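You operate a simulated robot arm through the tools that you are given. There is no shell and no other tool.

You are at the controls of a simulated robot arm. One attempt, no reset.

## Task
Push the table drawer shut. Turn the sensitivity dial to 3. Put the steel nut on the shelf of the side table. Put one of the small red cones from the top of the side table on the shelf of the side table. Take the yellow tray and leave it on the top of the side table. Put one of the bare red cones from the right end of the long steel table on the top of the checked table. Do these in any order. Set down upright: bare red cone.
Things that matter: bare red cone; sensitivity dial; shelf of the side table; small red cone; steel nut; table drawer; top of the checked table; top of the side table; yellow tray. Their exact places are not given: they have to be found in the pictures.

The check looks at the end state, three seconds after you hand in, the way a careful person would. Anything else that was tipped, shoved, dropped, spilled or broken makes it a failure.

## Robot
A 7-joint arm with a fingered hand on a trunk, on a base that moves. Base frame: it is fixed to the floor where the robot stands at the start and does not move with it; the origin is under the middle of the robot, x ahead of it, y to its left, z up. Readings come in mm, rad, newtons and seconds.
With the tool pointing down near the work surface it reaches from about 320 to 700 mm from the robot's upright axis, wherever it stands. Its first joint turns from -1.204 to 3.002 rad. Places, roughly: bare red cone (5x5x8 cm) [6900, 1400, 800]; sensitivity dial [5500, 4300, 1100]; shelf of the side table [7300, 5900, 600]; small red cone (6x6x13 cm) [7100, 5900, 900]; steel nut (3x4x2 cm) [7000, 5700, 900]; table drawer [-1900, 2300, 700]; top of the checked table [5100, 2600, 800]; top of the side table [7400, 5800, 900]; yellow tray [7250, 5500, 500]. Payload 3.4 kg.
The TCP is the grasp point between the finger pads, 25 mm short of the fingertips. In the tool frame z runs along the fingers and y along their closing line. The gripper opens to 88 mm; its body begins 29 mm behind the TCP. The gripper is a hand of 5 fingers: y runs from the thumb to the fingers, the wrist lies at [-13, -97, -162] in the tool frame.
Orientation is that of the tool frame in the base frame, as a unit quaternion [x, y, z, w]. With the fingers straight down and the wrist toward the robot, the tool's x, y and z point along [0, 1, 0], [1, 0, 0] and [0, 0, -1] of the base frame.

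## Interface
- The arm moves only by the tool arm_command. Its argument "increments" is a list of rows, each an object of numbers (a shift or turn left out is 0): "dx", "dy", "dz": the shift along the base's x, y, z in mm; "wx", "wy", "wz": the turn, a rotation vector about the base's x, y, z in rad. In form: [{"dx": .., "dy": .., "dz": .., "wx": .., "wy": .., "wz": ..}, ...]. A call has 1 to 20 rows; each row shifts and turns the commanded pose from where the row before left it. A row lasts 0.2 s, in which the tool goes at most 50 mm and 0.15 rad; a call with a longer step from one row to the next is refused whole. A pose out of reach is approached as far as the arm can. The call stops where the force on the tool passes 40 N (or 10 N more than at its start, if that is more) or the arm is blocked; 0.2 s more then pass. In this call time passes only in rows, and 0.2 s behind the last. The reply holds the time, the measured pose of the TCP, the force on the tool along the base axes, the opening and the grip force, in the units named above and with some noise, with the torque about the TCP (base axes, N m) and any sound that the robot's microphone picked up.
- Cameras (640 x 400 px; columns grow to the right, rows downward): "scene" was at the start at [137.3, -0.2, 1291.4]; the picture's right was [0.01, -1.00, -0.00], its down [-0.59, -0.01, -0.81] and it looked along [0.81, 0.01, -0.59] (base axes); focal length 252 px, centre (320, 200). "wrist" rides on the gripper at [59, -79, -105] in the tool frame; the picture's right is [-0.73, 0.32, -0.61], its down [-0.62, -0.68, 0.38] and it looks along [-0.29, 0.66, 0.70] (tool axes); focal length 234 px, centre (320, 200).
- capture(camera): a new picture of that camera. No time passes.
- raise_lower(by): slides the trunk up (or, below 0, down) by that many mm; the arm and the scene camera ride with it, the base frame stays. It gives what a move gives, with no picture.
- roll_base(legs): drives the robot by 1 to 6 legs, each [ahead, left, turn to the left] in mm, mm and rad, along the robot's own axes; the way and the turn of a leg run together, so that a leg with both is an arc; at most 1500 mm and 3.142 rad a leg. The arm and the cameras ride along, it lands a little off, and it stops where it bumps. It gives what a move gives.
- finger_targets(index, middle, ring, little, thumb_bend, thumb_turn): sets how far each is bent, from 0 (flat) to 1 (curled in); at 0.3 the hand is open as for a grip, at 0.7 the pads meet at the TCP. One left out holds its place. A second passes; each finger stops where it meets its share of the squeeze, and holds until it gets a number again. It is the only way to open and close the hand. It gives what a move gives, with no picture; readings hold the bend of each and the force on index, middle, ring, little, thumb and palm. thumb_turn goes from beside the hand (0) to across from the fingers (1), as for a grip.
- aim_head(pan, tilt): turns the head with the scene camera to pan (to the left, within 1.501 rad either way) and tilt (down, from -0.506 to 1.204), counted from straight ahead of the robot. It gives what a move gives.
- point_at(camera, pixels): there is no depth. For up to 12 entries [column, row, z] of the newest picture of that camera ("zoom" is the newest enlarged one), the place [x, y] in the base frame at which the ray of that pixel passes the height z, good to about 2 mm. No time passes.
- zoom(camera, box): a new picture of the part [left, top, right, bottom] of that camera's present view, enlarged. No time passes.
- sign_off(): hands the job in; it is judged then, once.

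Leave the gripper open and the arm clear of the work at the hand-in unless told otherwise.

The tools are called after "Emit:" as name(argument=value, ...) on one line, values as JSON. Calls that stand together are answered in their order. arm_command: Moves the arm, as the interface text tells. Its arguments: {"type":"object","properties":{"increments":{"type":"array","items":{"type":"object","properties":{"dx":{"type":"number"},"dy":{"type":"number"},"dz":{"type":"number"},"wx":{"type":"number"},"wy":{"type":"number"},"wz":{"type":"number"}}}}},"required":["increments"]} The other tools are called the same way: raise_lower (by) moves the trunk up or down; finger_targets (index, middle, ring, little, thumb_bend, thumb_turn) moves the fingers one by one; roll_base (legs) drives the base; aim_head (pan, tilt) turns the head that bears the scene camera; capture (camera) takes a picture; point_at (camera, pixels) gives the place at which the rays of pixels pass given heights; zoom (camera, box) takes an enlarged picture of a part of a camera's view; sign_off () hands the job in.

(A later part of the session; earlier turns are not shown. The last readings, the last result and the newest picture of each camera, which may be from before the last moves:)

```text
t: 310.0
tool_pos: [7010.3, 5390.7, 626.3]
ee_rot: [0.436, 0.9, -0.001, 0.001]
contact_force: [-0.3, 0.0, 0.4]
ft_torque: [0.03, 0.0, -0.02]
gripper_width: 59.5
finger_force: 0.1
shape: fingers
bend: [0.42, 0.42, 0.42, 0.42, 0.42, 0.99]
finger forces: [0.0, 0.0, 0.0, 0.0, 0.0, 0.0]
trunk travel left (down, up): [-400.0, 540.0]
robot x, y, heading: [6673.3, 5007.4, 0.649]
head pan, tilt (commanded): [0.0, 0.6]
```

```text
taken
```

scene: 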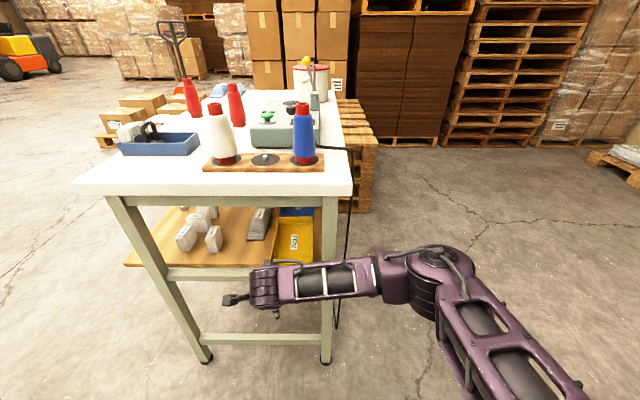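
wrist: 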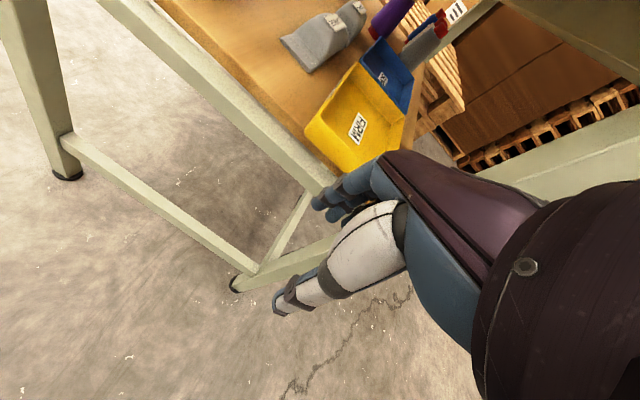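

The forearm now comes level from the right, in front of the table. I advance 88 mm toward the tray's near wall and check.

Emit:
arm_command(increments=[{"dx": 25.5, "dy": 15.1}, {"dx": 25.5, "dy": 15.1}, {"dx": 25.5, "dy": 15.1}])

Emit:
capture(camera="wrist")

Emit:
capture(camera="scene")

```text
t: 310.8
tool_pos: [7085.4, 5435.8, 627.7]
ee_rot: [0.436, 0.9, -0.002, 0.0]
contact_force: [-0.5, 0.5, 0.0]
ft_torque: [-0.03, -0.01, -0.01]
gripper_width: 59.4
finger_force: 0.1
shape: fingers
bend: [0.42, 0.42, 0.42, 0.42, 0.42, 0.99]
finger forces: [0.1, 0.1, 0.0, 0.0, 0.0, 0.0]
trunk travel left (down, up): [-400.0, 540.0]
robot x, y, heading: [6672.7, 5011.6, 0.651]
head pan, tilt (commanded): [0.0, 0.6]
```

```text
taken
```

wrist: 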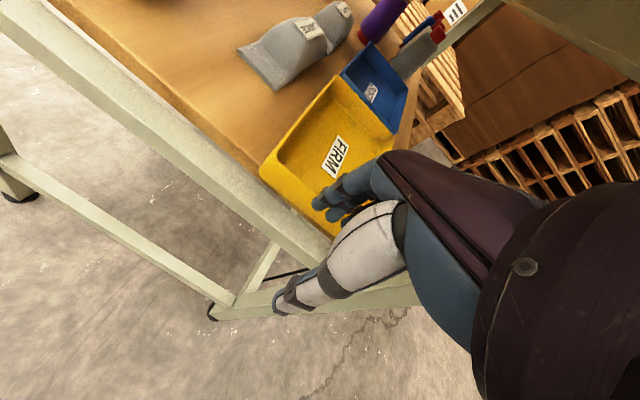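

```text
taken
```

scene: 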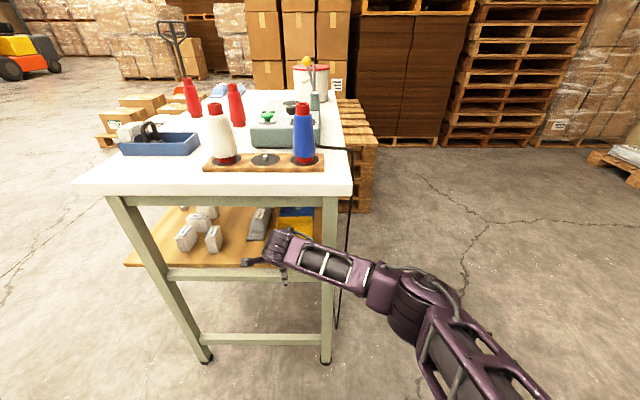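

I re-measure the tray's near wall from this closer wrist view.

Emit:
zoom(camera="wrist", box=[240, 60, 440, 250])

```text
2.11 times, centred on (340, 155) of wrist
```

zoom: 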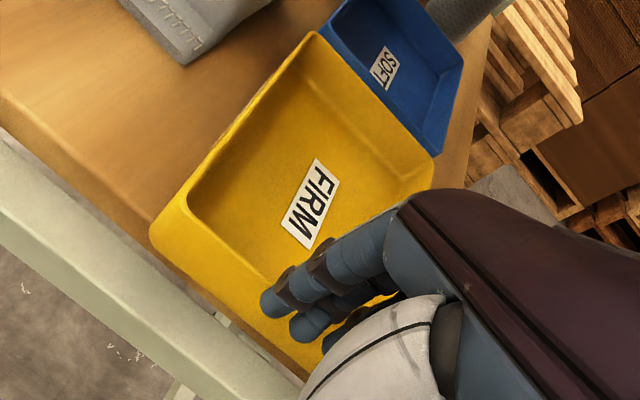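

Emit:
point_at(camera="zoom", pixels=[[180, 193, 592], [180, 193, 597], [165, 252, 562], [152, 232, 562], [315, 33, 592], [432, 158, 592], [190, 210, 590]])

```text
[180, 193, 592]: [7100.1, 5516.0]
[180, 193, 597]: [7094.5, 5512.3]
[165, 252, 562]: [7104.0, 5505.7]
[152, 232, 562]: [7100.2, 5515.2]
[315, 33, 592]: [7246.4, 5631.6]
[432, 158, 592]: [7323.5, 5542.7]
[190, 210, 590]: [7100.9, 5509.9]
```

Tray wall confirmed at u≈59–64, rim z 592, aligned with the hand's yaw. I advance the last 63 mm, then lower around the wall.

Emit:
arm_command(increments=[{"dx": 18.1, "dy": 10.9}, {"dx": 18.1, "dy": 10.9}, {"dx": 18.1, "dy": 10.9}, {"dz": -8}, {"dz": -8}, {"dz": -8}])

Emit:
capture(camera="wrist")

Emit:
capture(camera="scene")

```text
t: 312.2
tool_pos: [7140.2, 5469.0, 603.2]
ee_rot: [0.435, 0.9, -0.001, 0.002]
contact_force: [-0.2, 0.2, 0.9]
ft_torque: [0.01, 0.0, 0.04]
gripper_width: 59.5
finger_force: 0.1
shape: fingers
bend: [0.42, 0.42, 0.42, 0.42, 0.42, 0.99]
finger forces: [0.0, 0.1, 0.0, 0.1, 0.0, 0.1]
trunk travel left (down, up): [-400.0, 540.0]
robot x, y, heading: [6669.3, 5009.9, 0.655]
head pan, tilt (commanded): [0.0, 0.6]
```

```text
taken
```

wrist: 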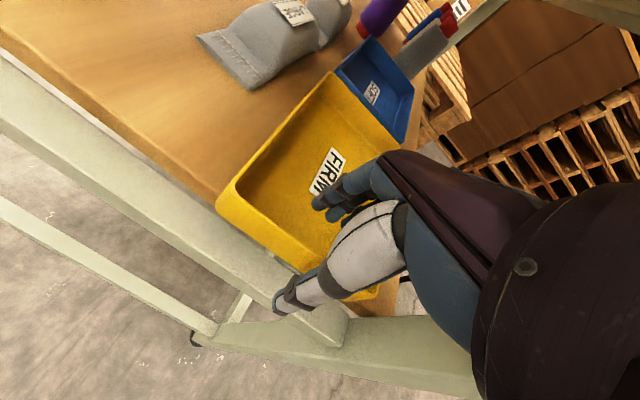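

```text
taken
```

scene: 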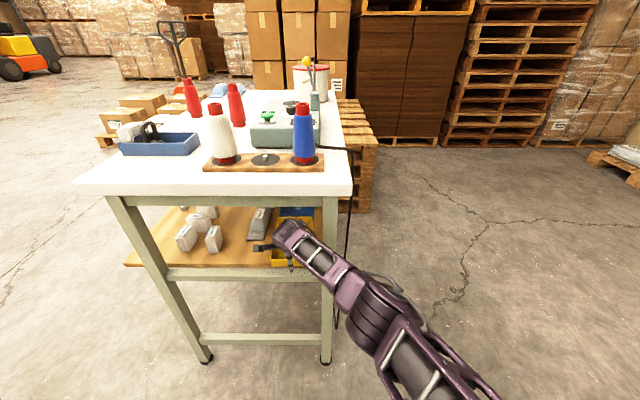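

Fingers inside, thumb outside. Lower 7 mm more, then close with a firm target.

Emit:
arm_command(increments=[{"dz": -4}, {"dz": -3}])

Emit:
finger_targets(index=0.72, middle=0.72, ring=0.72, little=0.72, thumb_bend=0.7)

Emit:
capture(camera="wrist")

```text
t: 312.8
tool_pos: [7139.4, 5468.3, 595.2]
ee_rot: [0.436, 0.9, -0.001, 0.001]
contact_force: [-0.3, -0.3, -0.1]
ft_torque: [-0.03, -0.02, 0.01]
gripper_width: 59.6
finger_force: 0.0
shape: fingers
bend: [0.42, 0.42, 0.42, 0.42, 0.42, 0.99]
finger forces: [0.0, 0.1, 0.0, 0.0, 0.0, 0.0]
trunk travel left (down, up): [-400.0, 540.0]
robot x, y, heading: [6672.9, 5009.5, 0.653]
head pan, tilt (commanded): [0.0, 0.6]
```

```text
t: 313.8
tool_pos: [7139.9, 5469.1, 595.6]
ee_rot: [0.436, 0.9, 0.0, 0.001]
contact_force: [0.7, -0.2, 0.4]
ft_torque: [-0.01, 0.01, 0.0]
gripper_width: 0.0
finger_force: 2.2
shape: fingers
bend: [0.72, 0.72, 0.72, 0.72, 0.68, 1.0]
finger forces: [0.9, 0.6, 0.6, 0.1, 2.1, 0.1]
trunk travel left (down, up): [-400.0, 540.0]
robot x, y, heading: [6671.9, 5011.2, 0.652]
head pan, tilt (commanded): [0.0, 0.6]
```

```text
taken
```

wrist: 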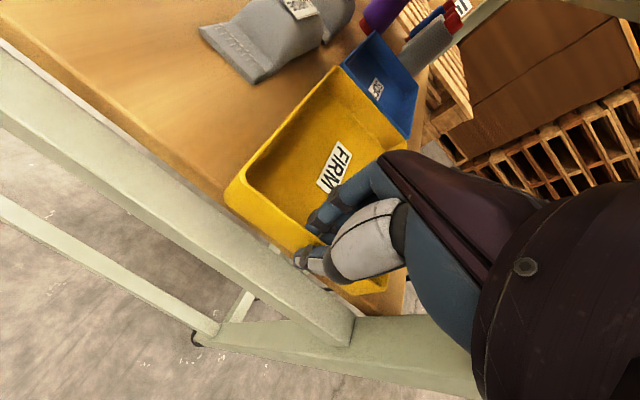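

All are on the wall but lightly (2 N). I increase the squeeze.

Emit:
finger_targets(index=0.85, middle=0.85, ring=0.85, little=0.85, thumb_bend=0.85)

Emit:
zoom(camera="wrist", box=[240, 120, 440, 310])

```text
t: 314.8
tool_pos: [7139.5, 5468.5, 596.1]
ee_rot: [0.436, 0.9, -0.001, 0.0]
contact_force: [-0.4, 0.4, -1.3]
ft_torque: [-0.1, 0.11, 0.04]
gripper_width: 1.1
finger_force: 14.5
shape: fingers
bend: [0.81, 0.85, 0.84, 0.85, 0.69, 1.0]
finger forces: [11.1, 4.1, 0.1, 0.0, 13.2, 0.0]
trunk travel left (down, up): [-400.0, 540.0]
robot x, y, heading: [6672.5, 5014.8, 0.649]
head pan, tilt (commanded): [0.0, 0.6]
```

```text
2.11 times, centred on (340, 215) of wrist
```

zoom: 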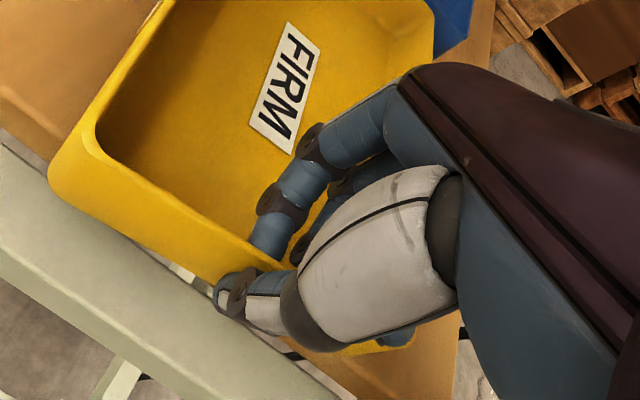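

Grip now: index 11, middle 4, thumb 13 N. I raise 3 mm and pull the tray 60 mm toward me, then check.

Emit:
arm_command(increments=[{"dz": 3}, {"dx": -11.9, "dy": -9.1}, {"dx": -11.9, "dy": -9.1}, {"dx": -11.9, "dy": -9.1}, {"dx": -11.9, "dy": -9.1}])

Emit:
capture(camera="wrist")

```text
t: 316.0
tool_pos: [7092.6, 5432.5, 599.2]
ee_rot: [0.436, 0.9, -0.001, 0.001]
contact_force: [-0.1, 0.3, -1.3]
ft_torque: [-0.11, 0.08, -0.04]
gripper_width: 1.4
finger_force: 14.3
shape: fingers
bend: [0.81, 0.85, 0.84, 0.85, 0.69, 1.0]
finger forces: [11.9, 3.2, 0.1, 0.0, 13.5, 0.0]
trunk travel left (down, up): [-400.0, 540.0]
robot x, y, heading: [6672.8, 5006.4, 0.648]
head pan, tilt (commanded): [0.0, 0.6]
```

```text
taken
```

wrist: 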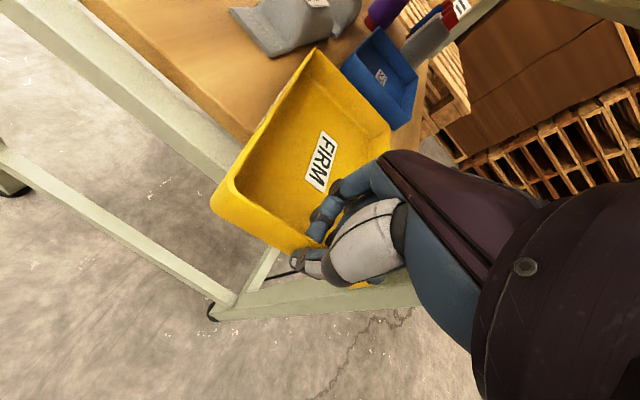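

The tray follows and its weight (~1.2 N) is on the grip. I pull another 210 mm until it is clear of the table.

Emit:
arm_command(increments=[{"dx": -11.9, "dy": -9.1, "dz": 2}, {"dx": -15.9, "dy": -12.1, "dz": 2}, {"dx": -15.9, "dy": -12.1, "dz": 1}, {"dx": -15.9, "dy": -12.1}, {"dx": -15.9, "dy": -12.1}, {"dx": -15.9, "dy": -12.1}, {"dx": -15.9, "dy": -12.1}, {"dx": -15.9, "dy": -12.1}, {"dx": -15.9, "dy": -12.1}, {"dx": -15.9, "dy": -12.1}, {"dx": -15.9, "dy": -12.1}])

Emit:
capture(camera="wrist")

Emit:
capture(camera="scene")

```text
t: 318.4
tool_pos: [6921.1, 5302.0, 603.2]
ee_rot: [0.435, 0.9, 0.0, 0.0]
contact_force: [0.6, -0.3, -1.8]
ft_torque: [-0.07, 0.09, -0.02]
gripper_width: 1.6
finger_force: 13.9
shape: fingers
bend: [0.82, 0.85, 0.84, 0.85, 0.69, 1.0]
finger forces: [12.1, 2.9, 0.0, 0.0, 13.0, 0.1]
trunk travel left (down, up): [-400.0, 540.0]
robot x, y, heading: [6672.7, 5007.8, 0.649]
head pan, tilt (commanded): [0.0, 0.6]
```

```text
taken
```

wrist: 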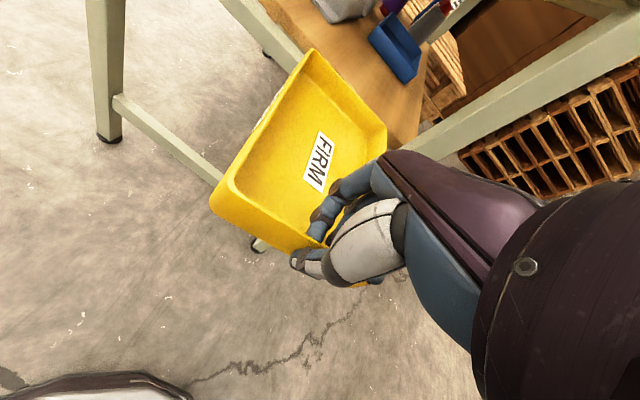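

```text
taken
```

scene: 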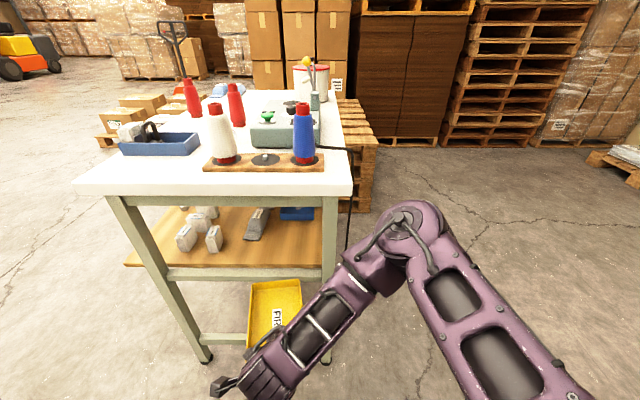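

The tray is out, level and firmly held. I back the base 60 mm for margin and raise the trunk 400 then 150 mm.

Emit:
roll_base(legs=[[-60, 0, 0]])

Emit:
raise_lower(by=400)

Emit:
raise_lower(by=130)

Emit:
capture(camera="scene")

Emit:
capture(camera="wrist")

```text
t: 319.4
tool_pos: [6874.3, 5266.4, 603.5]
ee_rot: [0.436, 0.9, -0.001, 0.001]
contact_force: [-0.7, 0.5, -1.6]
ft_torque: [-0.1, 0.08, 0.01]
gripper_width: 1.3
finger_force: 13.8
shape: fingers
bend: [0.82, 0.85, 0.84, 0.85, 0.69, 1.0]
finger forces: [11.9, 3.0, 0.0, 0.0, 13.0, 0.0]
trunk travel left (down, up): [-400.0, 540.0]
robot x, y, heading: [6623.2, 4971.6, 0.649]
head pan, tilt (commanded): [0.0, 0.6]
```

```text
t: 323.2
tool_pos: [6874.4, 5265.9, 1003.3]
ee_rot: [0.436, 0.9, -0.001, 0.001]
contact_force: [0.2, 0.2, -1.6]
ft_torque: [-0.11, 0.1, 0.01]
gripper_width: 1.2
finger_force: 14.1
shape: fingers
bend: [0.82, 0.85, 0.84, 0.85, 0.69, 1.0]
finger forces: [12.3, 2.9, 0.0, 0.0, 13.1, 0.0]
trunk travel left (down, up): [-800.0, 140.0]
robot x, y, heading: [6625.3, 4975.9, 0.648]
head pan, tilt (commanded): [0.0, 0.6]
```

```text
t: 324.8
tool_pos: [6873.3, 5266.8, 1133.5]
ee_rot: [0.435, 0.9, -0.001, 0.0]
contact_force: [-0.2, 1.0, -2.0]
ft_torque: [-0.11, 0.09, 0.0]
gripper_width: 1.4
finger_force: 13.9
shape: fingers
bend: [0.82, 0.85, 0.84, 0.85, 0.69, 1.0]
finger forces: [12.2, 2.9, 0.0, 0.0, 13.3, 0.0]
trunk travel left (down, up): [-930.0, 10.0]
robot x, y, heading: [6626.6, 4975.5, 0.649]
head pan, tilt (commanded): [0.0, 0.6]
```

```text
taken
```

scene: 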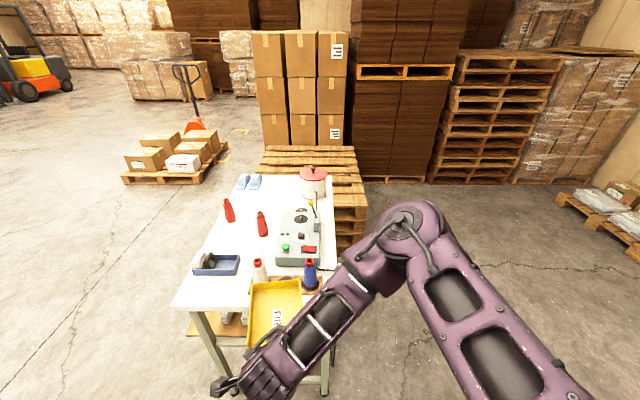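

```text
taken
```

wrist: 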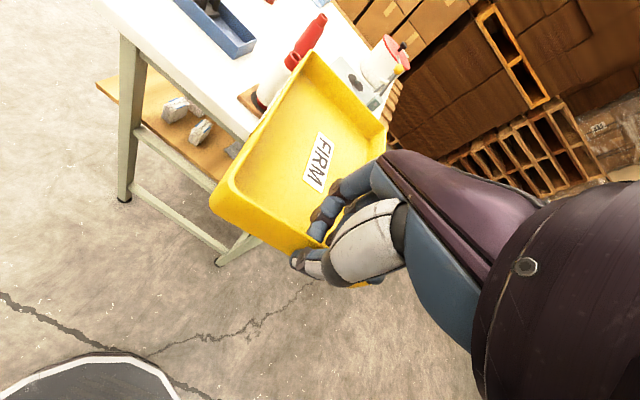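

The tray is at z≈1100, above everything on the table. I return the way I came: slide left 1430 mm, ahead 930 mm, then turn right to face the long side.

Emit:
roll_base(legs=[[12, 715, 0.0], [12, 715, 0.0], [930, 0, 0], [0, 0, -1.57]])

Emit:
aim_head(pan=0.2, tilt=0.7)

Emit:
capture(camera="scene")

Emit:
capture(camera="wrist")

```text
t: 340.4
tool_pos: [6836.0, 6419.0, 1133.2]
ee_rot: [0.946, 0.323, -0.001, -0.001]
contact_force: [0.4, -0.6, -1.7]
ft_torque: [0.11, 0.11, -0.03]
gripper_width: 1.6
finger_force: 13.8
shape: fingers
bend: [0.82, 0.85, 0.84, 0.85, 0.69, 1.0]
finger forces: [11.8, 3.0, 0.0, 0.0, 12.7, 0.1]
trunk travel left (down, up): [-930.0, 10.0]
robot x, y, heading: [6543.9, 6671.4, -0.926]
head pan, tilt (commanded): [0.0, 0.6]
```

```text
t: 341.1
tool_pos: [6835.2, 6419.9, 1132.7]
ee_rot: [0.946, 0.324, -0.002, 0.0]
contact_force: [-0.2, -0.3, -2.2]
ft_torque: [0.05, 0.09, 0.03]
gripper_width: 1.4
finger_force: 13.7
shape: fingers
bend: [0.82, 0.85, 0.84, 0.85, 0.69, 1.0]
finger forces: [11.9, 3.0, 0.1, 0.1, 12.6, 0.0]
trunk travel left (down, up): [-930.0, 10.0]
robot x, y, heading: [6547.9, 6675.3, -0.929]
head pan, tilt (commanded): [0.201, 0.7]
```

```text
taken
```

scene: 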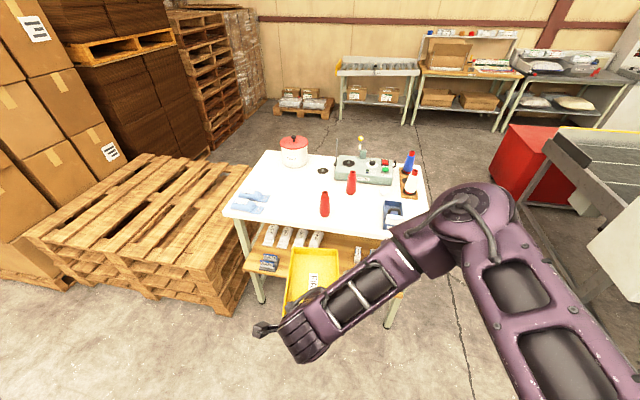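

```text
taken
```

wrist: 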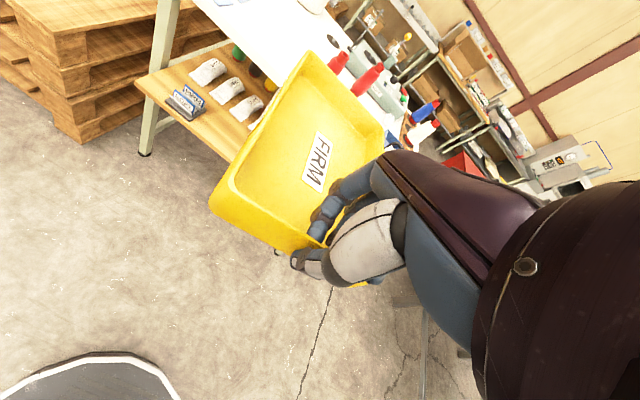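

The tray is still level in the grip. I measure the free area on the top between the blue weights, the pot and cone A.

Emit:
zoom(camera="scene", box=[215, 130, 435, 260])

Emit:
point_at(camera="scene", pixels=[[268, 198, 880], [264, 213, 880], [293, 166, 880], [305, 164, 880], [323, 172, 880], [325, 215, 880], [222, 213, 880], [424, 245, 880], [270, 151, 880], [349, 192, 880]])

```text
2.91 times, centred on (325, 195) of scene
```

zoom: 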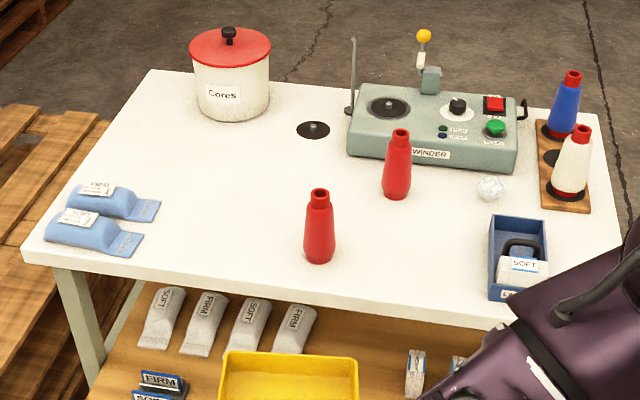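

```text
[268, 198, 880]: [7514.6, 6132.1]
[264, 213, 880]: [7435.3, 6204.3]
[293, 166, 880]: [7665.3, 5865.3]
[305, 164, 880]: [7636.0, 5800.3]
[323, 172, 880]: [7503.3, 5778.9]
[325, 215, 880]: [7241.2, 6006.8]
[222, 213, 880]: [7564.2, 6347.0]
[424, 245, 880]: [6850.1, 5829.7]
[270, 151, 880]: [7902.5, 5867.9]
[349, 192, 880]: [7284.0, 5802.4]
```

Free area: u 505–735, v 0–330. I'll put the tray at u≈620, v 47–235. Drive 420 ahead and 224 left.

Emit:
roll_base(legs=[[420, 224, 0.006]])

Emit:
capture(camera="scene")

Emit:
capture(camera="wrist")

```text
t: 344.0
tool_pos: [7266.6, 6211.0, 1133.1]
ee_rot: [0.946, 0.325, -0.001, 0.001]
contact_force: [0.1, 0.6, -2.6]
ft_torque: [0.07, 0.09, 0.02]
gripper_width: 1.7
finger_force: 14.0
shape: fingers
bend: [0.82, 0.85, 0.84, 0.85, 0.69, 1.0]
finger forces: [12.0, 3.0, 0.1, 0.0, 12.6, 0.0]
trunk travel left (down, up): [-930.0, 10.0]
robot x, y, heading: [6977.5, 6463.0, -0.93]
head pan, tilt (commanded): [0.201, 0.7]
```

```text
taken
```

scene: 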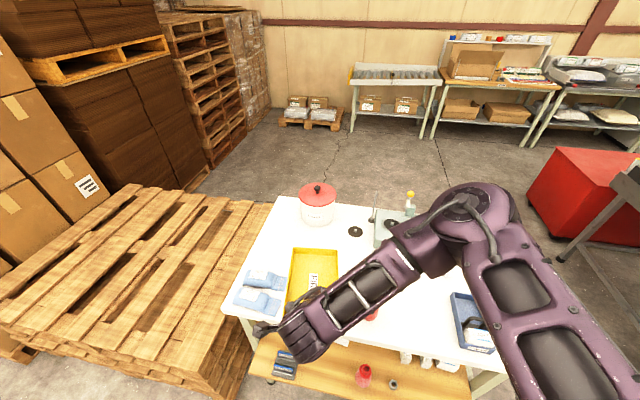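

```text
taken
```

wrist: 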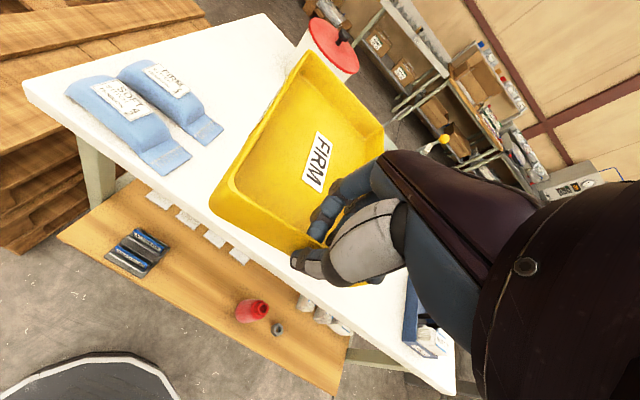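

I move the tray forward over the free area, then lower the trunk 195 mm.

Emit:
arm_command(increments=[{"dx": 18.7, "dy": -21.6}, {"dx": 18.7, "dy": -21.6}, {"dx": 18.7, "dy": -21.6}, {"dx": 18.7, "dy": -21.6}])

Emit:
raise_lower(by=-180)

Emit:
capture(camera="wrist")

Emit:
capture(camera="scene")

```text
t: 345.0
tool_pos: [7344.0, 6123.4, 1133.4]
ee_rot: [0.946, 0.325, -0.001, -0.001]
contact_force: [-0.3, 0.2, -1.8]
ft_torque: [0.12, 0.1, -0.02]
gripper_width: 1.7
finger_force: 14.8
shape: fingers
bend: [0.82, 0.85, 0.84, 0.85, 0.69, 1.0]
finger forces: [12.1, 3.2, 0.0, 0.0, 13.1, 0.0]
trunk travel left (down, up): [-930.0, 10.0]
robot x, y, heading: [6978.5, 6461.3, -0.925]
head pan, tilt (commanded): [0.201, 0.7]
```

```text
t: 347.0
tool_pos: [7342.5, 6124.9, 954.5]
ee_rot: [0.946, 0.325, -0.002, 0.0]
contact_force: [-0.2, 0.0, -1.9]
ft_torque: [0.13, 0.08, -0.02]
gripper_width: 2.0
finger_force: 13.6
shape: fingers
bend: [0.82, 0.85, 0.84, 0.85, 0.69, 1.0]
finger forces: [12.0, 3.1, 0.1, 0.0, 12.8, 0.0]
trunk travel left (down, up): [-750.0, 190.0]
robot x, y, heading: [6977.4, 6462.0, -0.926]
head pan, tilt (commanded): [0.201, 0.7]
```

```text
taken
```

wrist: 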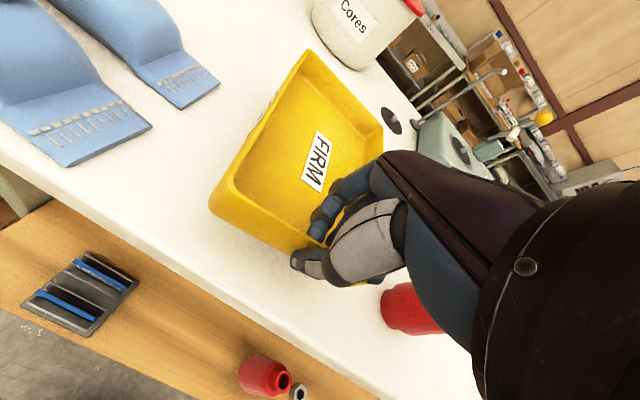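

```text
taken
```

scene: 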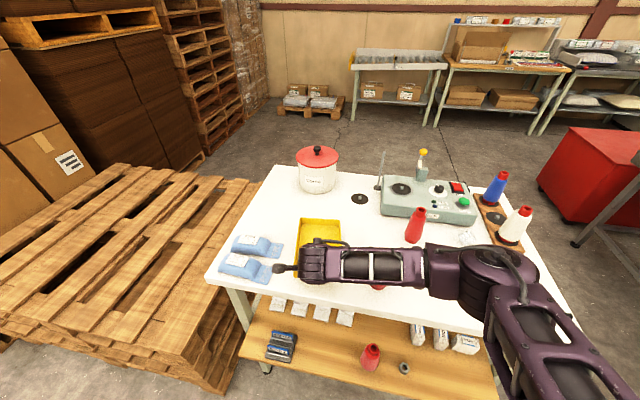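

The forearm lies in front of the table edge, clear of cone A (76 mm beside the hand). I lower the tray 32 mm, then in small steps to contact.

Emit:
arm_command(increments=[{"dz": -10}, {"dz": -10}, {"dz": -8}, {"dz": -4}])

Emit:
zoom(camera="scene", box=[220, 180, 440, 320])

```text
t: 348.0
tool_pos: [7343.8, 6122.6, 921.2]
ee_rot: [0.946, 0.325, -0.001, 0.0]
contact_force: [0.2, -0.3, -1.4]
ft_torque: [0.07, 0.09, 0.0]
gripper_width: 1.4
finger_force: 13.9
shape: fingers
bend: [0.82, 0.85, 0.84, 0.85, 0.69, 1.0]
finger forces: [11.9, 3.2, 0.0, 0.0, 12.3, 0.0]
trunk travel left (down, up): [-750.0, 190.0]
robot x, y, heading: [6978.9, 6461.6, -0.925]
head pan, tilt (commanded): [0.201, 0.7]
```

```text
2.86 times, centred on (330, 250) of scene
```

zoom: 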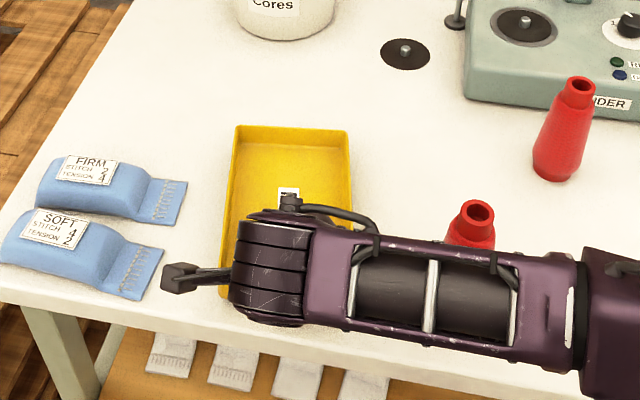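

Emit:
arm_command(increments=[{"dz": -2}, {"dz": -2}])

```text
t: 348.6
tool_pos: [7343.6, 6124.4, 916.4]
ee_rot: [0.946, 0.325, -0.001, -0.001]
contact_force: [-0.4, 1.0, -2.2]
ft_torque: [0.08, 0.09, 0.02]
gripper_width: 1.7
finger_force: 13.6
shape: fingers
bend: [0.82, 0.85, 0.84, 0.85, 0.69, 1.0]
finger forces: [11.7, 3.4, 0.1, 0.1, 12.0, 0.0]
trunk travel left (down, up): [-750.0, 190.0]
robot x, y, heading: [6978.3, 6464.5, -0.929]
head pan, tilt (commanded): [0.201, 0.7]
```

No contact yet; two more millimetre steps.

Emit:
arm_command(increments=[{"dz": -1.5}, {"dz": -1.5}])

```text
t: 349.2
tool_pos: [7343.3, 6124.9, 914.4]
ee_rot: [0.945, 0.326, -0.001, -0.001]
contact_force: [0.2, 0.7, -0.9]
ft_torque: [0.04, 0.12, -0.02]
gripper_width: 1.7
finger_force: 14.3
shape: fingers
bend: [0.82, 0.85, 0.84, 0.85, 0.69, 1.0]
finger forces: [11.3, 5.3, 0.0, 0.0, 12.4, 0.0]
trunk travel left (down, up): [-750.0, 190.0]
robot x, y, heading: [6975.3, 6462.5, -0.933]
head pan, tilt (commanded): [0.201, 0.7]
```

Emit:
arm_command(increments=[{"dz": -1.5}, {"dz": -1.0}])

Emit:
zoom(camera="wrist", box=[190, 40, 430, 310])

```text
t: 349.8
tool_pos: [7343.6, 6124.3, 913.0]
ee_rot: [0.946, 0.325, -0.001, 0.0]
contact_force: [-1.4, -0.4, 5.5]
ft_torque: [0.01, 0.21, 0.03]
gripper_width: 2.3
finger_force: 17.4
shape: fingers
bend: [0.83, 0.86, 0.85, 0.85, 0.69, 1.0]
finger forces: [11.7, 7.6, 2.4, 0.1, 13.8, 0.1]
trunk travel left (down, up): [-750.0, 190.0]
robot x, y, heading: [6974.1, 6461.9, -0.926]
head pan, tilt (commanded): [0.201, 0.7]
```

```text
1.48 times, centred on (310, 175) of wrist
```

zoom: 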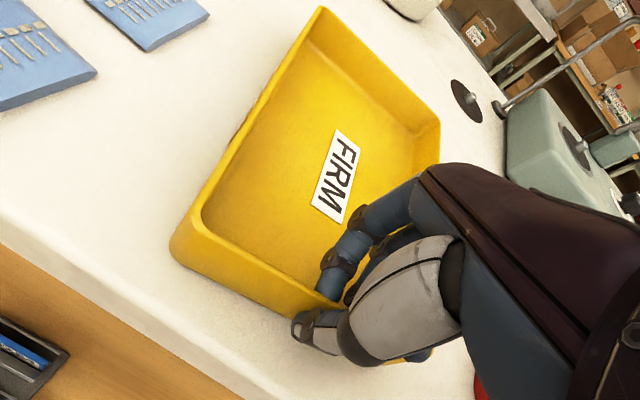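

Contact 5.5 N: the tray is on the table. I open the hand.

Emit:
finger_targets(index=0.6, middle=0.6, ring=0.6, little=0.6, thumb_bend=0.5)

Emit:
finger_targets(index=0.42, middle=0.42, ring=0.42, little=0.42, thumb_bend=0.42)

Emit:
capture(camera="wrist")

```text
t: 350.3
tool_pos: [7346.1, 6126.3, 920.1]
ee_rot: [0.944, 0.329, 0.006, 0.006]
contact_force: [-4.0, 4.7, 29.3]
ft_torque: [-0.24, 0.33, -0.11]
gripper_width: 29.9
finger_force: 15.5
shape: fingers
bend: [0.6, 0.82, 0.8, 0.6, 0.5, 1.0]
finger forces: [0.1, 16.3, 15.2, 0.0, 0.0, 0.0]
trunk travel left (down, up): [-750.0, 190.0]
robot x, y, heading: [6972.0, 6461.7, -0.93]
head pan, tilt (commanded): [0.201, 0.7]
stopped: the force on the tool passed its limit at 44 N (the readings are from after the stop); the commanded pose is now the measured one
```

```text
t: 351.3
tool_pos: [7344.8, 6125.1, 915.3]
ee_rot: [0.945, 0.326, 0.002, 0.002]
contact_force: [-2.2, 2.5, 9.9]
ft_torque: [-0.22, 0.16, -0.03]
gripper_width: 58.4
finger_force: 5.3
shape: fingers
bend: [0.42, 0.42, 0.87, 0.42, 0.42, 0.99]
finger forces: [0.0, 0.0, 9.9, 0.0, 0.0, 0.1]
trunk travel left (down, up): [-750.0, 190.0]
robot x, y, heading: [6976.9, 6464.9, -0.927]
head pan, tilt (commanded): [0.201, 0.7]
```

```text
taken
```

wrist: 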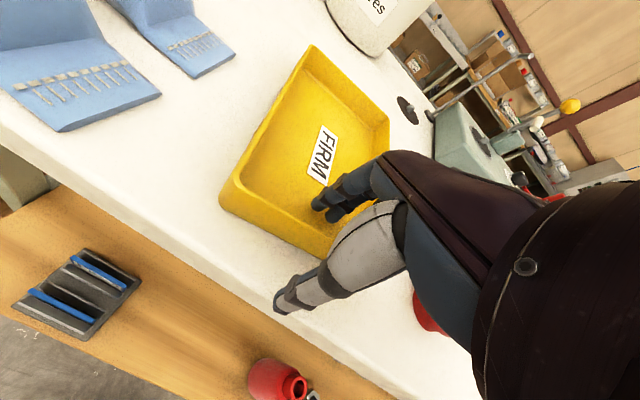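

The ring finger is still curled and presses on the tray floor (10 N). I raise the hand 6 mm and open it again.

Emit:
arm_command(increments=[{"dz": 3}, {"dz": 3}])

Emit:
finger_targets(ring=0.42)

Emit:
zoom(camera="wrist", box=[190, 40, 430, 330])

```text
t: 351.9
tool_pos: [7345.6, 6127.6, 920.9]
ee_rot: [0.945, 0.327, 0.002, 0.002]
contact_force: [-1.9, 1.7, 9.3]
ft_torque: [-0.21, 0.13, -0.06]
gripper_width: 58.6
finger_force: 4.1
shape: fingers
bend: [0.42, 0.42, 0.82, 0.42, 0.42, 0.99]
finger forces: [0.0, 0.0, 9.2, 0.0, 0.0, 0.0]
trunk travel left (down, up): [-750.0, 190.0]
robot x, y, heading: [6976.1, 6465.9, -0.931]
head pan, tilt (commanded): [0.201, 0.7]
```

```text
t: 352.9
tool_pos: [7343.6, 6127.6, 922.5]
ee_rot: [0.945, 0.327, 0.003, 0.004]
contact_force: [-2.6, 4.2, 15.3]
ft_torque: [-0.4, 0.17, -0.12]
gripper_width: 58.5
finger_force: 8.5
shape: fingers
bend: [0.42, 0.42, 0.8, 0.42, 0.42, 0.99]
finger forces: [0.1, 0.0, 16.4, 0.0, 0.0, 0.1]
trunk travel left (down, up): [-750.0, 190.0]
robot x, y, heading: [6976.9, 6462.0, -0.925]
head pan, tilt (commanded): [0.201, 0.7]
```

```text
1.38 times, centred on (310, 185) of wrist
```

zoom: 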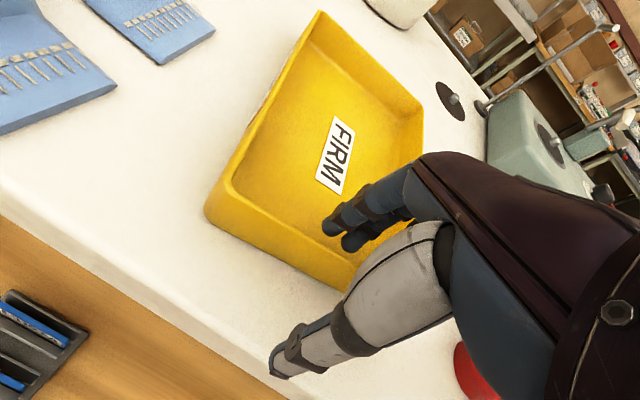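

The ring finger straightens as I rise, pressing down on the rim. I raise another 20 mm in small steps.

Emit:
arm_command(increments=[{"dz": 4}, {"dz": 4}, {"dz": 4}])

Emit:
zoom(camera="wrist", box=[190, 40, 430, 330])

```text
t: 353.7
tool_pos: [7346.1, 6125.4, 932.4]
ee_rot: [0.945, 0.327, 0.001, 0.001]
contact_force: [0.2, 0.1, -0.2]
ft_torque: [0.01, 0.01, -0.01]
gripper_width: 59.5
finger_force: 2.8
shape: fingers
bend: [0.41, 0.39, 0.46, 0.42, 0.42, 0.99]
finger forces: [0.3, 2.6, 2.8, 0.1, 0.0, 0.0]
trunk travel left (down, up): [-750.0, 190.0]
robot x, y, heading: [6974.2, 6464.2, -0.93]
head pan, tilt (commanded): [0.201, 0.7]
```

```text
1.38 times, centred on (310, 185) of wrist
```

zoom: 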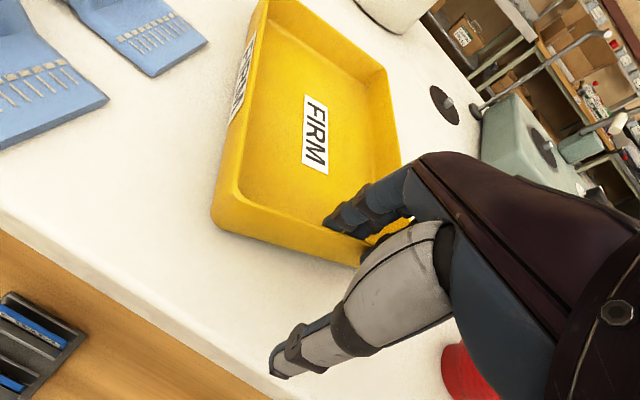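

The release flicked the tray into a slight turn, but it is still flat on the table. I look at the whole scene.

Emit:
capture(camera="scene")

Emit:
zoom(camera="scene", box=[220, 160, 440, 320])

Emit:
capture(camera="wrist")

```text
taken
```

scene: 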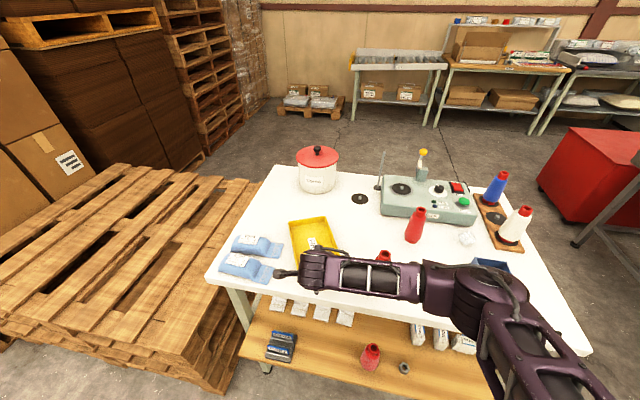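

```text
2.50 times, centred on (330, 240) of scene
```

zoom: 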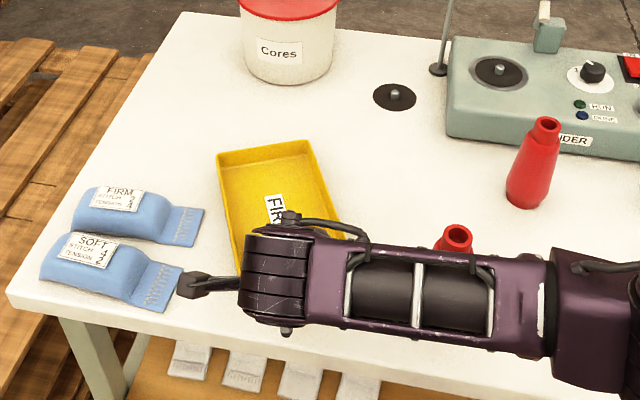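

```text
taken
```

wrist: 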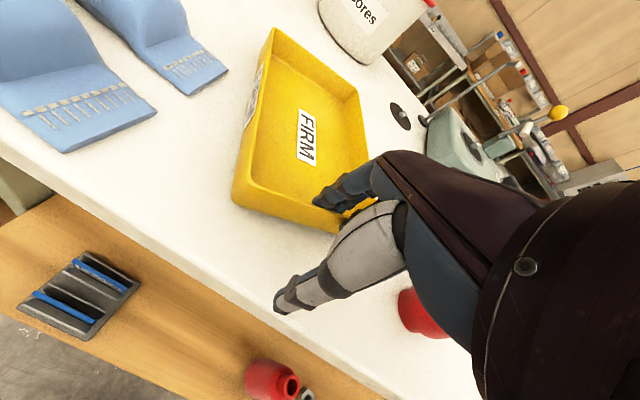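

The tray is on the top, clear of the blue weights and pot. Middle finger and ring finger straddle its wall; I relax them and lift the hand straight up.

Emit:
finger_targets(index=0.38, middle=0.37, ring=0.49)

Emit:
arm_command(increments=[{"dz": 6}, {"dz": 8}, {"dz": 10}, {"dz": 15}, {"dz": 20}, {"dz": 20}])

Emit:
capture(camera="wrist")

```text
t: 354.7
tool_pos: [7347.1, 6125.5, 934.4]
ee_rot: [0.945, 0.327, 0.003, 0.002]
contact_force: [-0.7, -0.2, 0.1]
ft_torque: [-0.03, -0.02, 0.04]
gripper_width: 62.8
finger_force: 0.1
shape: fingers
bend: [0.38, 0.37, 0.49, 0.42, 0.42, 0.99]
finger forces: [0.0, 0.0, 0.0, 0.0, 0.0, 0.1]
trunk travel left (down, up): [-750.0, 190.0]
robot x, y, heading: [6975.9, 6460.7, -0.929]
head pan, tilt (commanded): [0.201, 0.7]
```

```text
t: 356.1
tool_pos: [7345.7, 6125.8, 1012.0]
ee_rot: [0.945, 0.327, 0.002, 0.001]
contact_force: [0.5, 0.7, 0.2]
ft_torque: [-0.03, 0.01, 0.01]
gripper_width: 62.8
finger_force: 0.0
shape: fingers
bend: [0.38, 0.37, 0.49, 0.42, 0.42, 0.99]
finger forces: [0.0, 0.1, 0.0, 0.1, 0.1, 0.1]
trunk travel left (down, up): [-750.0, 190.0]
robot x, y, heading: [6975.5, 6462.1, -0.927]
head pan, tilt (commanded): [0.201, 0.7]
```

```text
taken
```

wrist: 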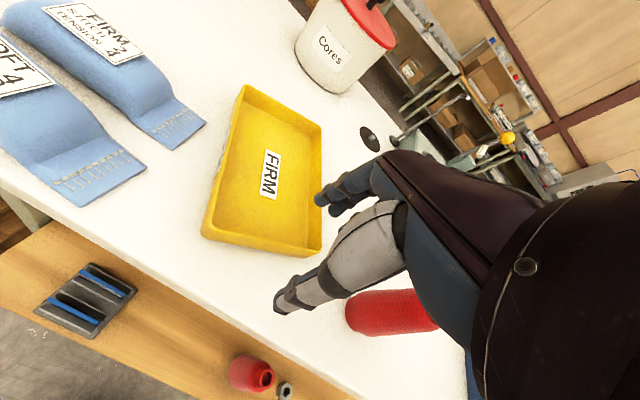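

The tray lies flat and free on the side-table top. I raise and withdraw the hand.

Emit:
arm_command(increments=[{"dz": 30}, {"dz": 30}, {"dz": 30}, {"dx": -15.1, "dy": 19.9}, {"dx": -15.1, "dy": 19.9}, {"dx": -15.1, "dy": 19.9}, {"dx": -15.1, "dy": 19.9}, {"dx": -15.1, "dy": 19.9}])

Emit:
roll_base(legs=[[-350, -100, 0]])

Emit:
finger_targets(index=0.3, middle=0.3, ring=0.3, little=0.3, thumb_bend=0.3)

Emit:
aim_head(pan=0.4, tilt=0.6)

Emit:
capture(camera="scene")

```text
t: 357.9
tool_pos: [7273.2, 6226.3, 1102.0]
ee_rot: [0.945, 0.326, 0.002, 0.001]
contact_force: [0.5, 0.6, 0.0]
ft_torque: [-0.04, 0.02, -0.02]
gripper_width: 62.9
finger_force: 0.1
shape: fingers
bend: [0.38, 0.37, 0.49, 0.42, 0.42, 0.99]
finger forces: [0.0, 0.1, 0.0, 0.0, 0.0, 0.1]
trunk travel left (down, up): [-750.0, 190.0]
robot x, y, heading: [6973.9, 6461.4, -0.925]
head pan, tilt (commanded): [0.201, 0.7]
```

```text
t: 360.3
tool_pos: [6979.1, 6448.8, 1101.9]
ee_rot: [0.944, 0.33, 0.003, 0.001]
contact_force: [0.8, -0.8, 0.9]
ft_torque: [0.0, 0.03, -0.01]
gripper_width: 62.8
finger_force: 0.1
shape: fingers
bend: [0.38, 0.37, 0.49, 0.42, 0.42, 0.99]
finger forces: [0.0, 0.0, 0.0, 0.0, 0.0, 0.0]
trunk travel left (down, up): [-750.0, 190.0]
robot x, y, heading: [6680.8, 6688.0, -0.925]
head pan, tilt (commanded): [0.201, 0.7]
```

```text
t: 361.3
tool_pos: [6981.0, 6448.9, 1100.7]
ee_rot: [0.944, 0.33, 0.002, 0.001]
contact_force: [0.1, 0.1, 0.8]
ft_torque: [0.03, -0.02, -0.01]
gripper_width: 84.2
finger_force: 0.1
shape: fingers
bend: [0.3, 0.3, 0.3, 0.3, 0.3, 0.98]
finger forces: [0.0, 0.0, 0.1, 0.0, 0.0, 0.1]
trunk travel left (down, up): [-750.0, 190.0]
robot x, y, heading: [6682.0, 6683.0, -0.919]
head pan, tilt (commanded): [0.201, 0.7]
```

```text
t: 362.0
tool_pos: [6978.6, 6449.1, 1102.5]
ee_rot: [0.944, 0.329, 0.002, 0.003]
contact_force: [-0.1, 0.6, 0.4]
ft_torque: [0.0, 0.02, 0.01]
gripper_width: 84.4
finger_force: 0.1
shape: fingers
bend: [0.3, 0.3, 0.3, 0.3, 0.3, 0.98]
finger forces: [0.0, 0.0, 0.1, 0.0, 0.1, 0.0]
trunk travel left (down, up): [-750.0, 190.0]
robot x, y, heading: [6683.3, 6685.4, -0.916]
head pan, tilt (commanded): [0.4, 0.6]
```

```text
taken
```

scene: 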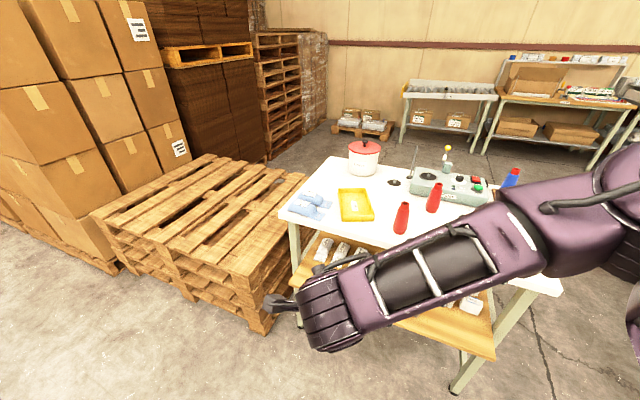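

Everything looks right. Next: the bare red cone on the long steel table by the wall (~(6900,1400)). I measure the wall tables' feet to judge the way round the conveyor's right end.

Emit:
point_at(camera="scene", pixels=[[402, 141, 0], [472, 156, 0], [485, 153, 0], [590, 167, 0], [380, 139, 0], [530, 120, 800], [600, 140, 0]])

Emit:
zoom(camera="scene", box=[380, 50, 640, 180])

Emit:
zoom(camera="scene", box=[270, 130, 530, 290])

```text
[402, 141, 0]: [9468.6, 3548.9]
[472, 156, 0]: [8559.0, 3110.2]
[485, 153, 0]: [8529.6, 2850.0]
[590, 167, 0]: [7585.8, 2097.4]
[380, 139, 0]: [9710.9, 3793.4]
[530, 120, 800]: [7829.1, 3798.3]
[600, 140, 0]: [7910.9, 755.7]
```

```text
2.46 times, centred on (510, 115) of scene
```

zoom: 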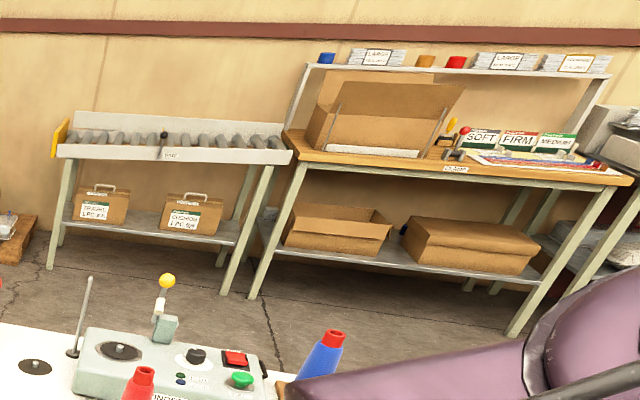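

```text
2.46 times, centred on (400, 210) of scene
```

zoom: 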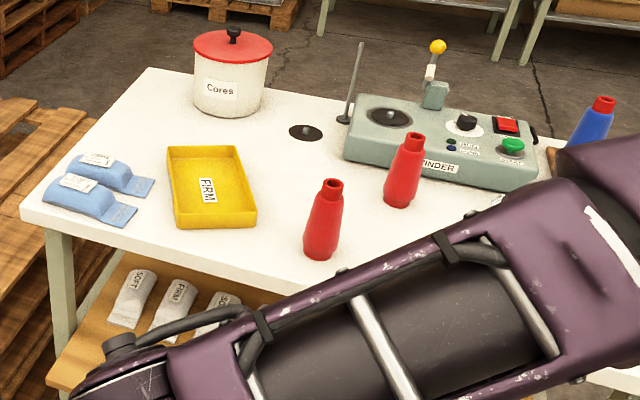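

The wall line of tables runs parallel to the side table; the long steel table continues to the right of the wood-topped one. I go through the corridor facing along it: slide right 870 mm, then ahead 1300 mm, and look.

Emit:
roll_base(legs=[[0, -870, 0], [1300, 0, 0]])

Emit:
aim_head(pan=0.2, tilt=0.4)

Emit:
capture(camera="scene")

```text
t: 372.9
tool_pos: [7097.4, 4855.6, 1101.7]
ee_rot: [0.944, 0.331, 0.002, 0.002]
contact_force: [-0.2, 0.9, -0.8]
ft_torque: [-0.01, -0.05, 0.02]
gripper_width: 84.4
finger_force: 0.1
shape: fingers
bend: [0.3, 0.3, 0.3, 0.3, 0.3, 0.98]
finger forces: [0.0, 0.0, 0.1, 0.0, 0.0, 0.0]
trunk travel left (down, up): [-750.0, 190.0]
robot x, y, heading: [6800.4, 5091.4, -0.921]
head pan, tilt (commanded): [0.4, 0.6]
```

```text
t: 373.7
tool_pos: [7098.2, 4855.0, 1100.7]
ee_rot: [0.944, 0.331, 0.002, 0.002]
contact_force: [0.3, -0.4, -0.2]
ft_torque: [-0.01, -0.05, 0.02]
gripper_width: 84.3
finger_force: 0.1
shape: fingers
bend: [0.3, 0.3, 0.3, 0.3, 0.3, 0.98]
finger forces: [0.0, 0.0, 0.1, 0.1, 0.0, 0.0]
trunk travel left (down, up): [-750.0, 190.0]
robot x, y, heading: [6798.4, 5093.1, -0.914]
head pan, tilt (commanded): [0.201, 0.4]
```

```text
taken
```

scene: 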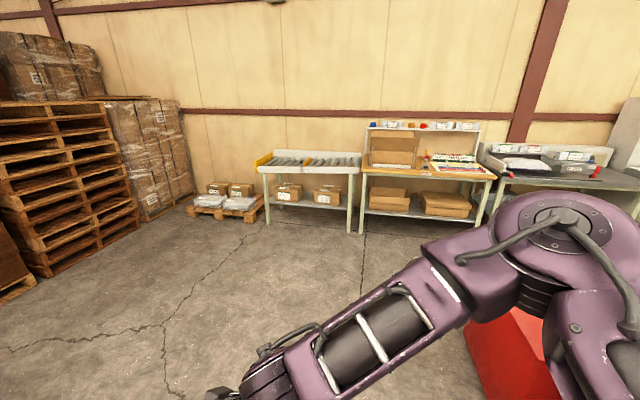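

The red reject bin is ahead-right at (510,350). I look right-down to locate it.

Emit:
aim_head(pan=-0.2, tilt=0.75)

Emit:
capture(camera="scene")

```text
t: 374.5
tool_pos: [7097.1, 4856.7, 1102.3]
ee_rot: [0.944, 0.33, 0.003, 0.002]
contact_force: [1.0, 0.7, -0.4]
ft_torque: [-0.01, -0.03, -0.02]
gripper_width: 84.3
finger_force: 0.0
shape: fingers
bend: [0.3, 0.3, 0.3, 0.3, 0.3, 0.98]
finger forces: [0.1, 0.0, 0.1, 0.0, 0.0, 0.0]
trunk travel left (down, up): [-750.0, 190.0]
robot x, y, heading: [6795.7, 5089.7, -0.921]
head pan, tilt (commanded): [-0.201, 0.75]
```

```text
taken
```

scene: 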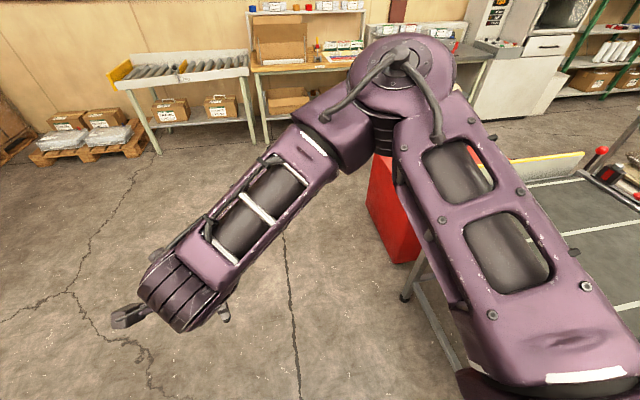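

Emit:
point_at(camera="scene", pixels=[[393, 263, 0], [418, 258, 0], [366, 215, 0], [405, 300, 0], [372, 155, 700], [155, 153, 0], [267, 143, 0]])

```text
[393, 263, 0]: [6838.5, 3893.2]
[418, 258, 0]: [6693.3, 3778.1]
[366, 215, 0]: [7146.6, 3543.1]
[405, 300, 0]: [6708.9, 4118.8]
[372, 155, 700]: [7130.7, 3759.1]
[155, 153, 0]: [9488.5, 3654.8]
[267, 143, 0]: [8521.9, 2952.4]
```

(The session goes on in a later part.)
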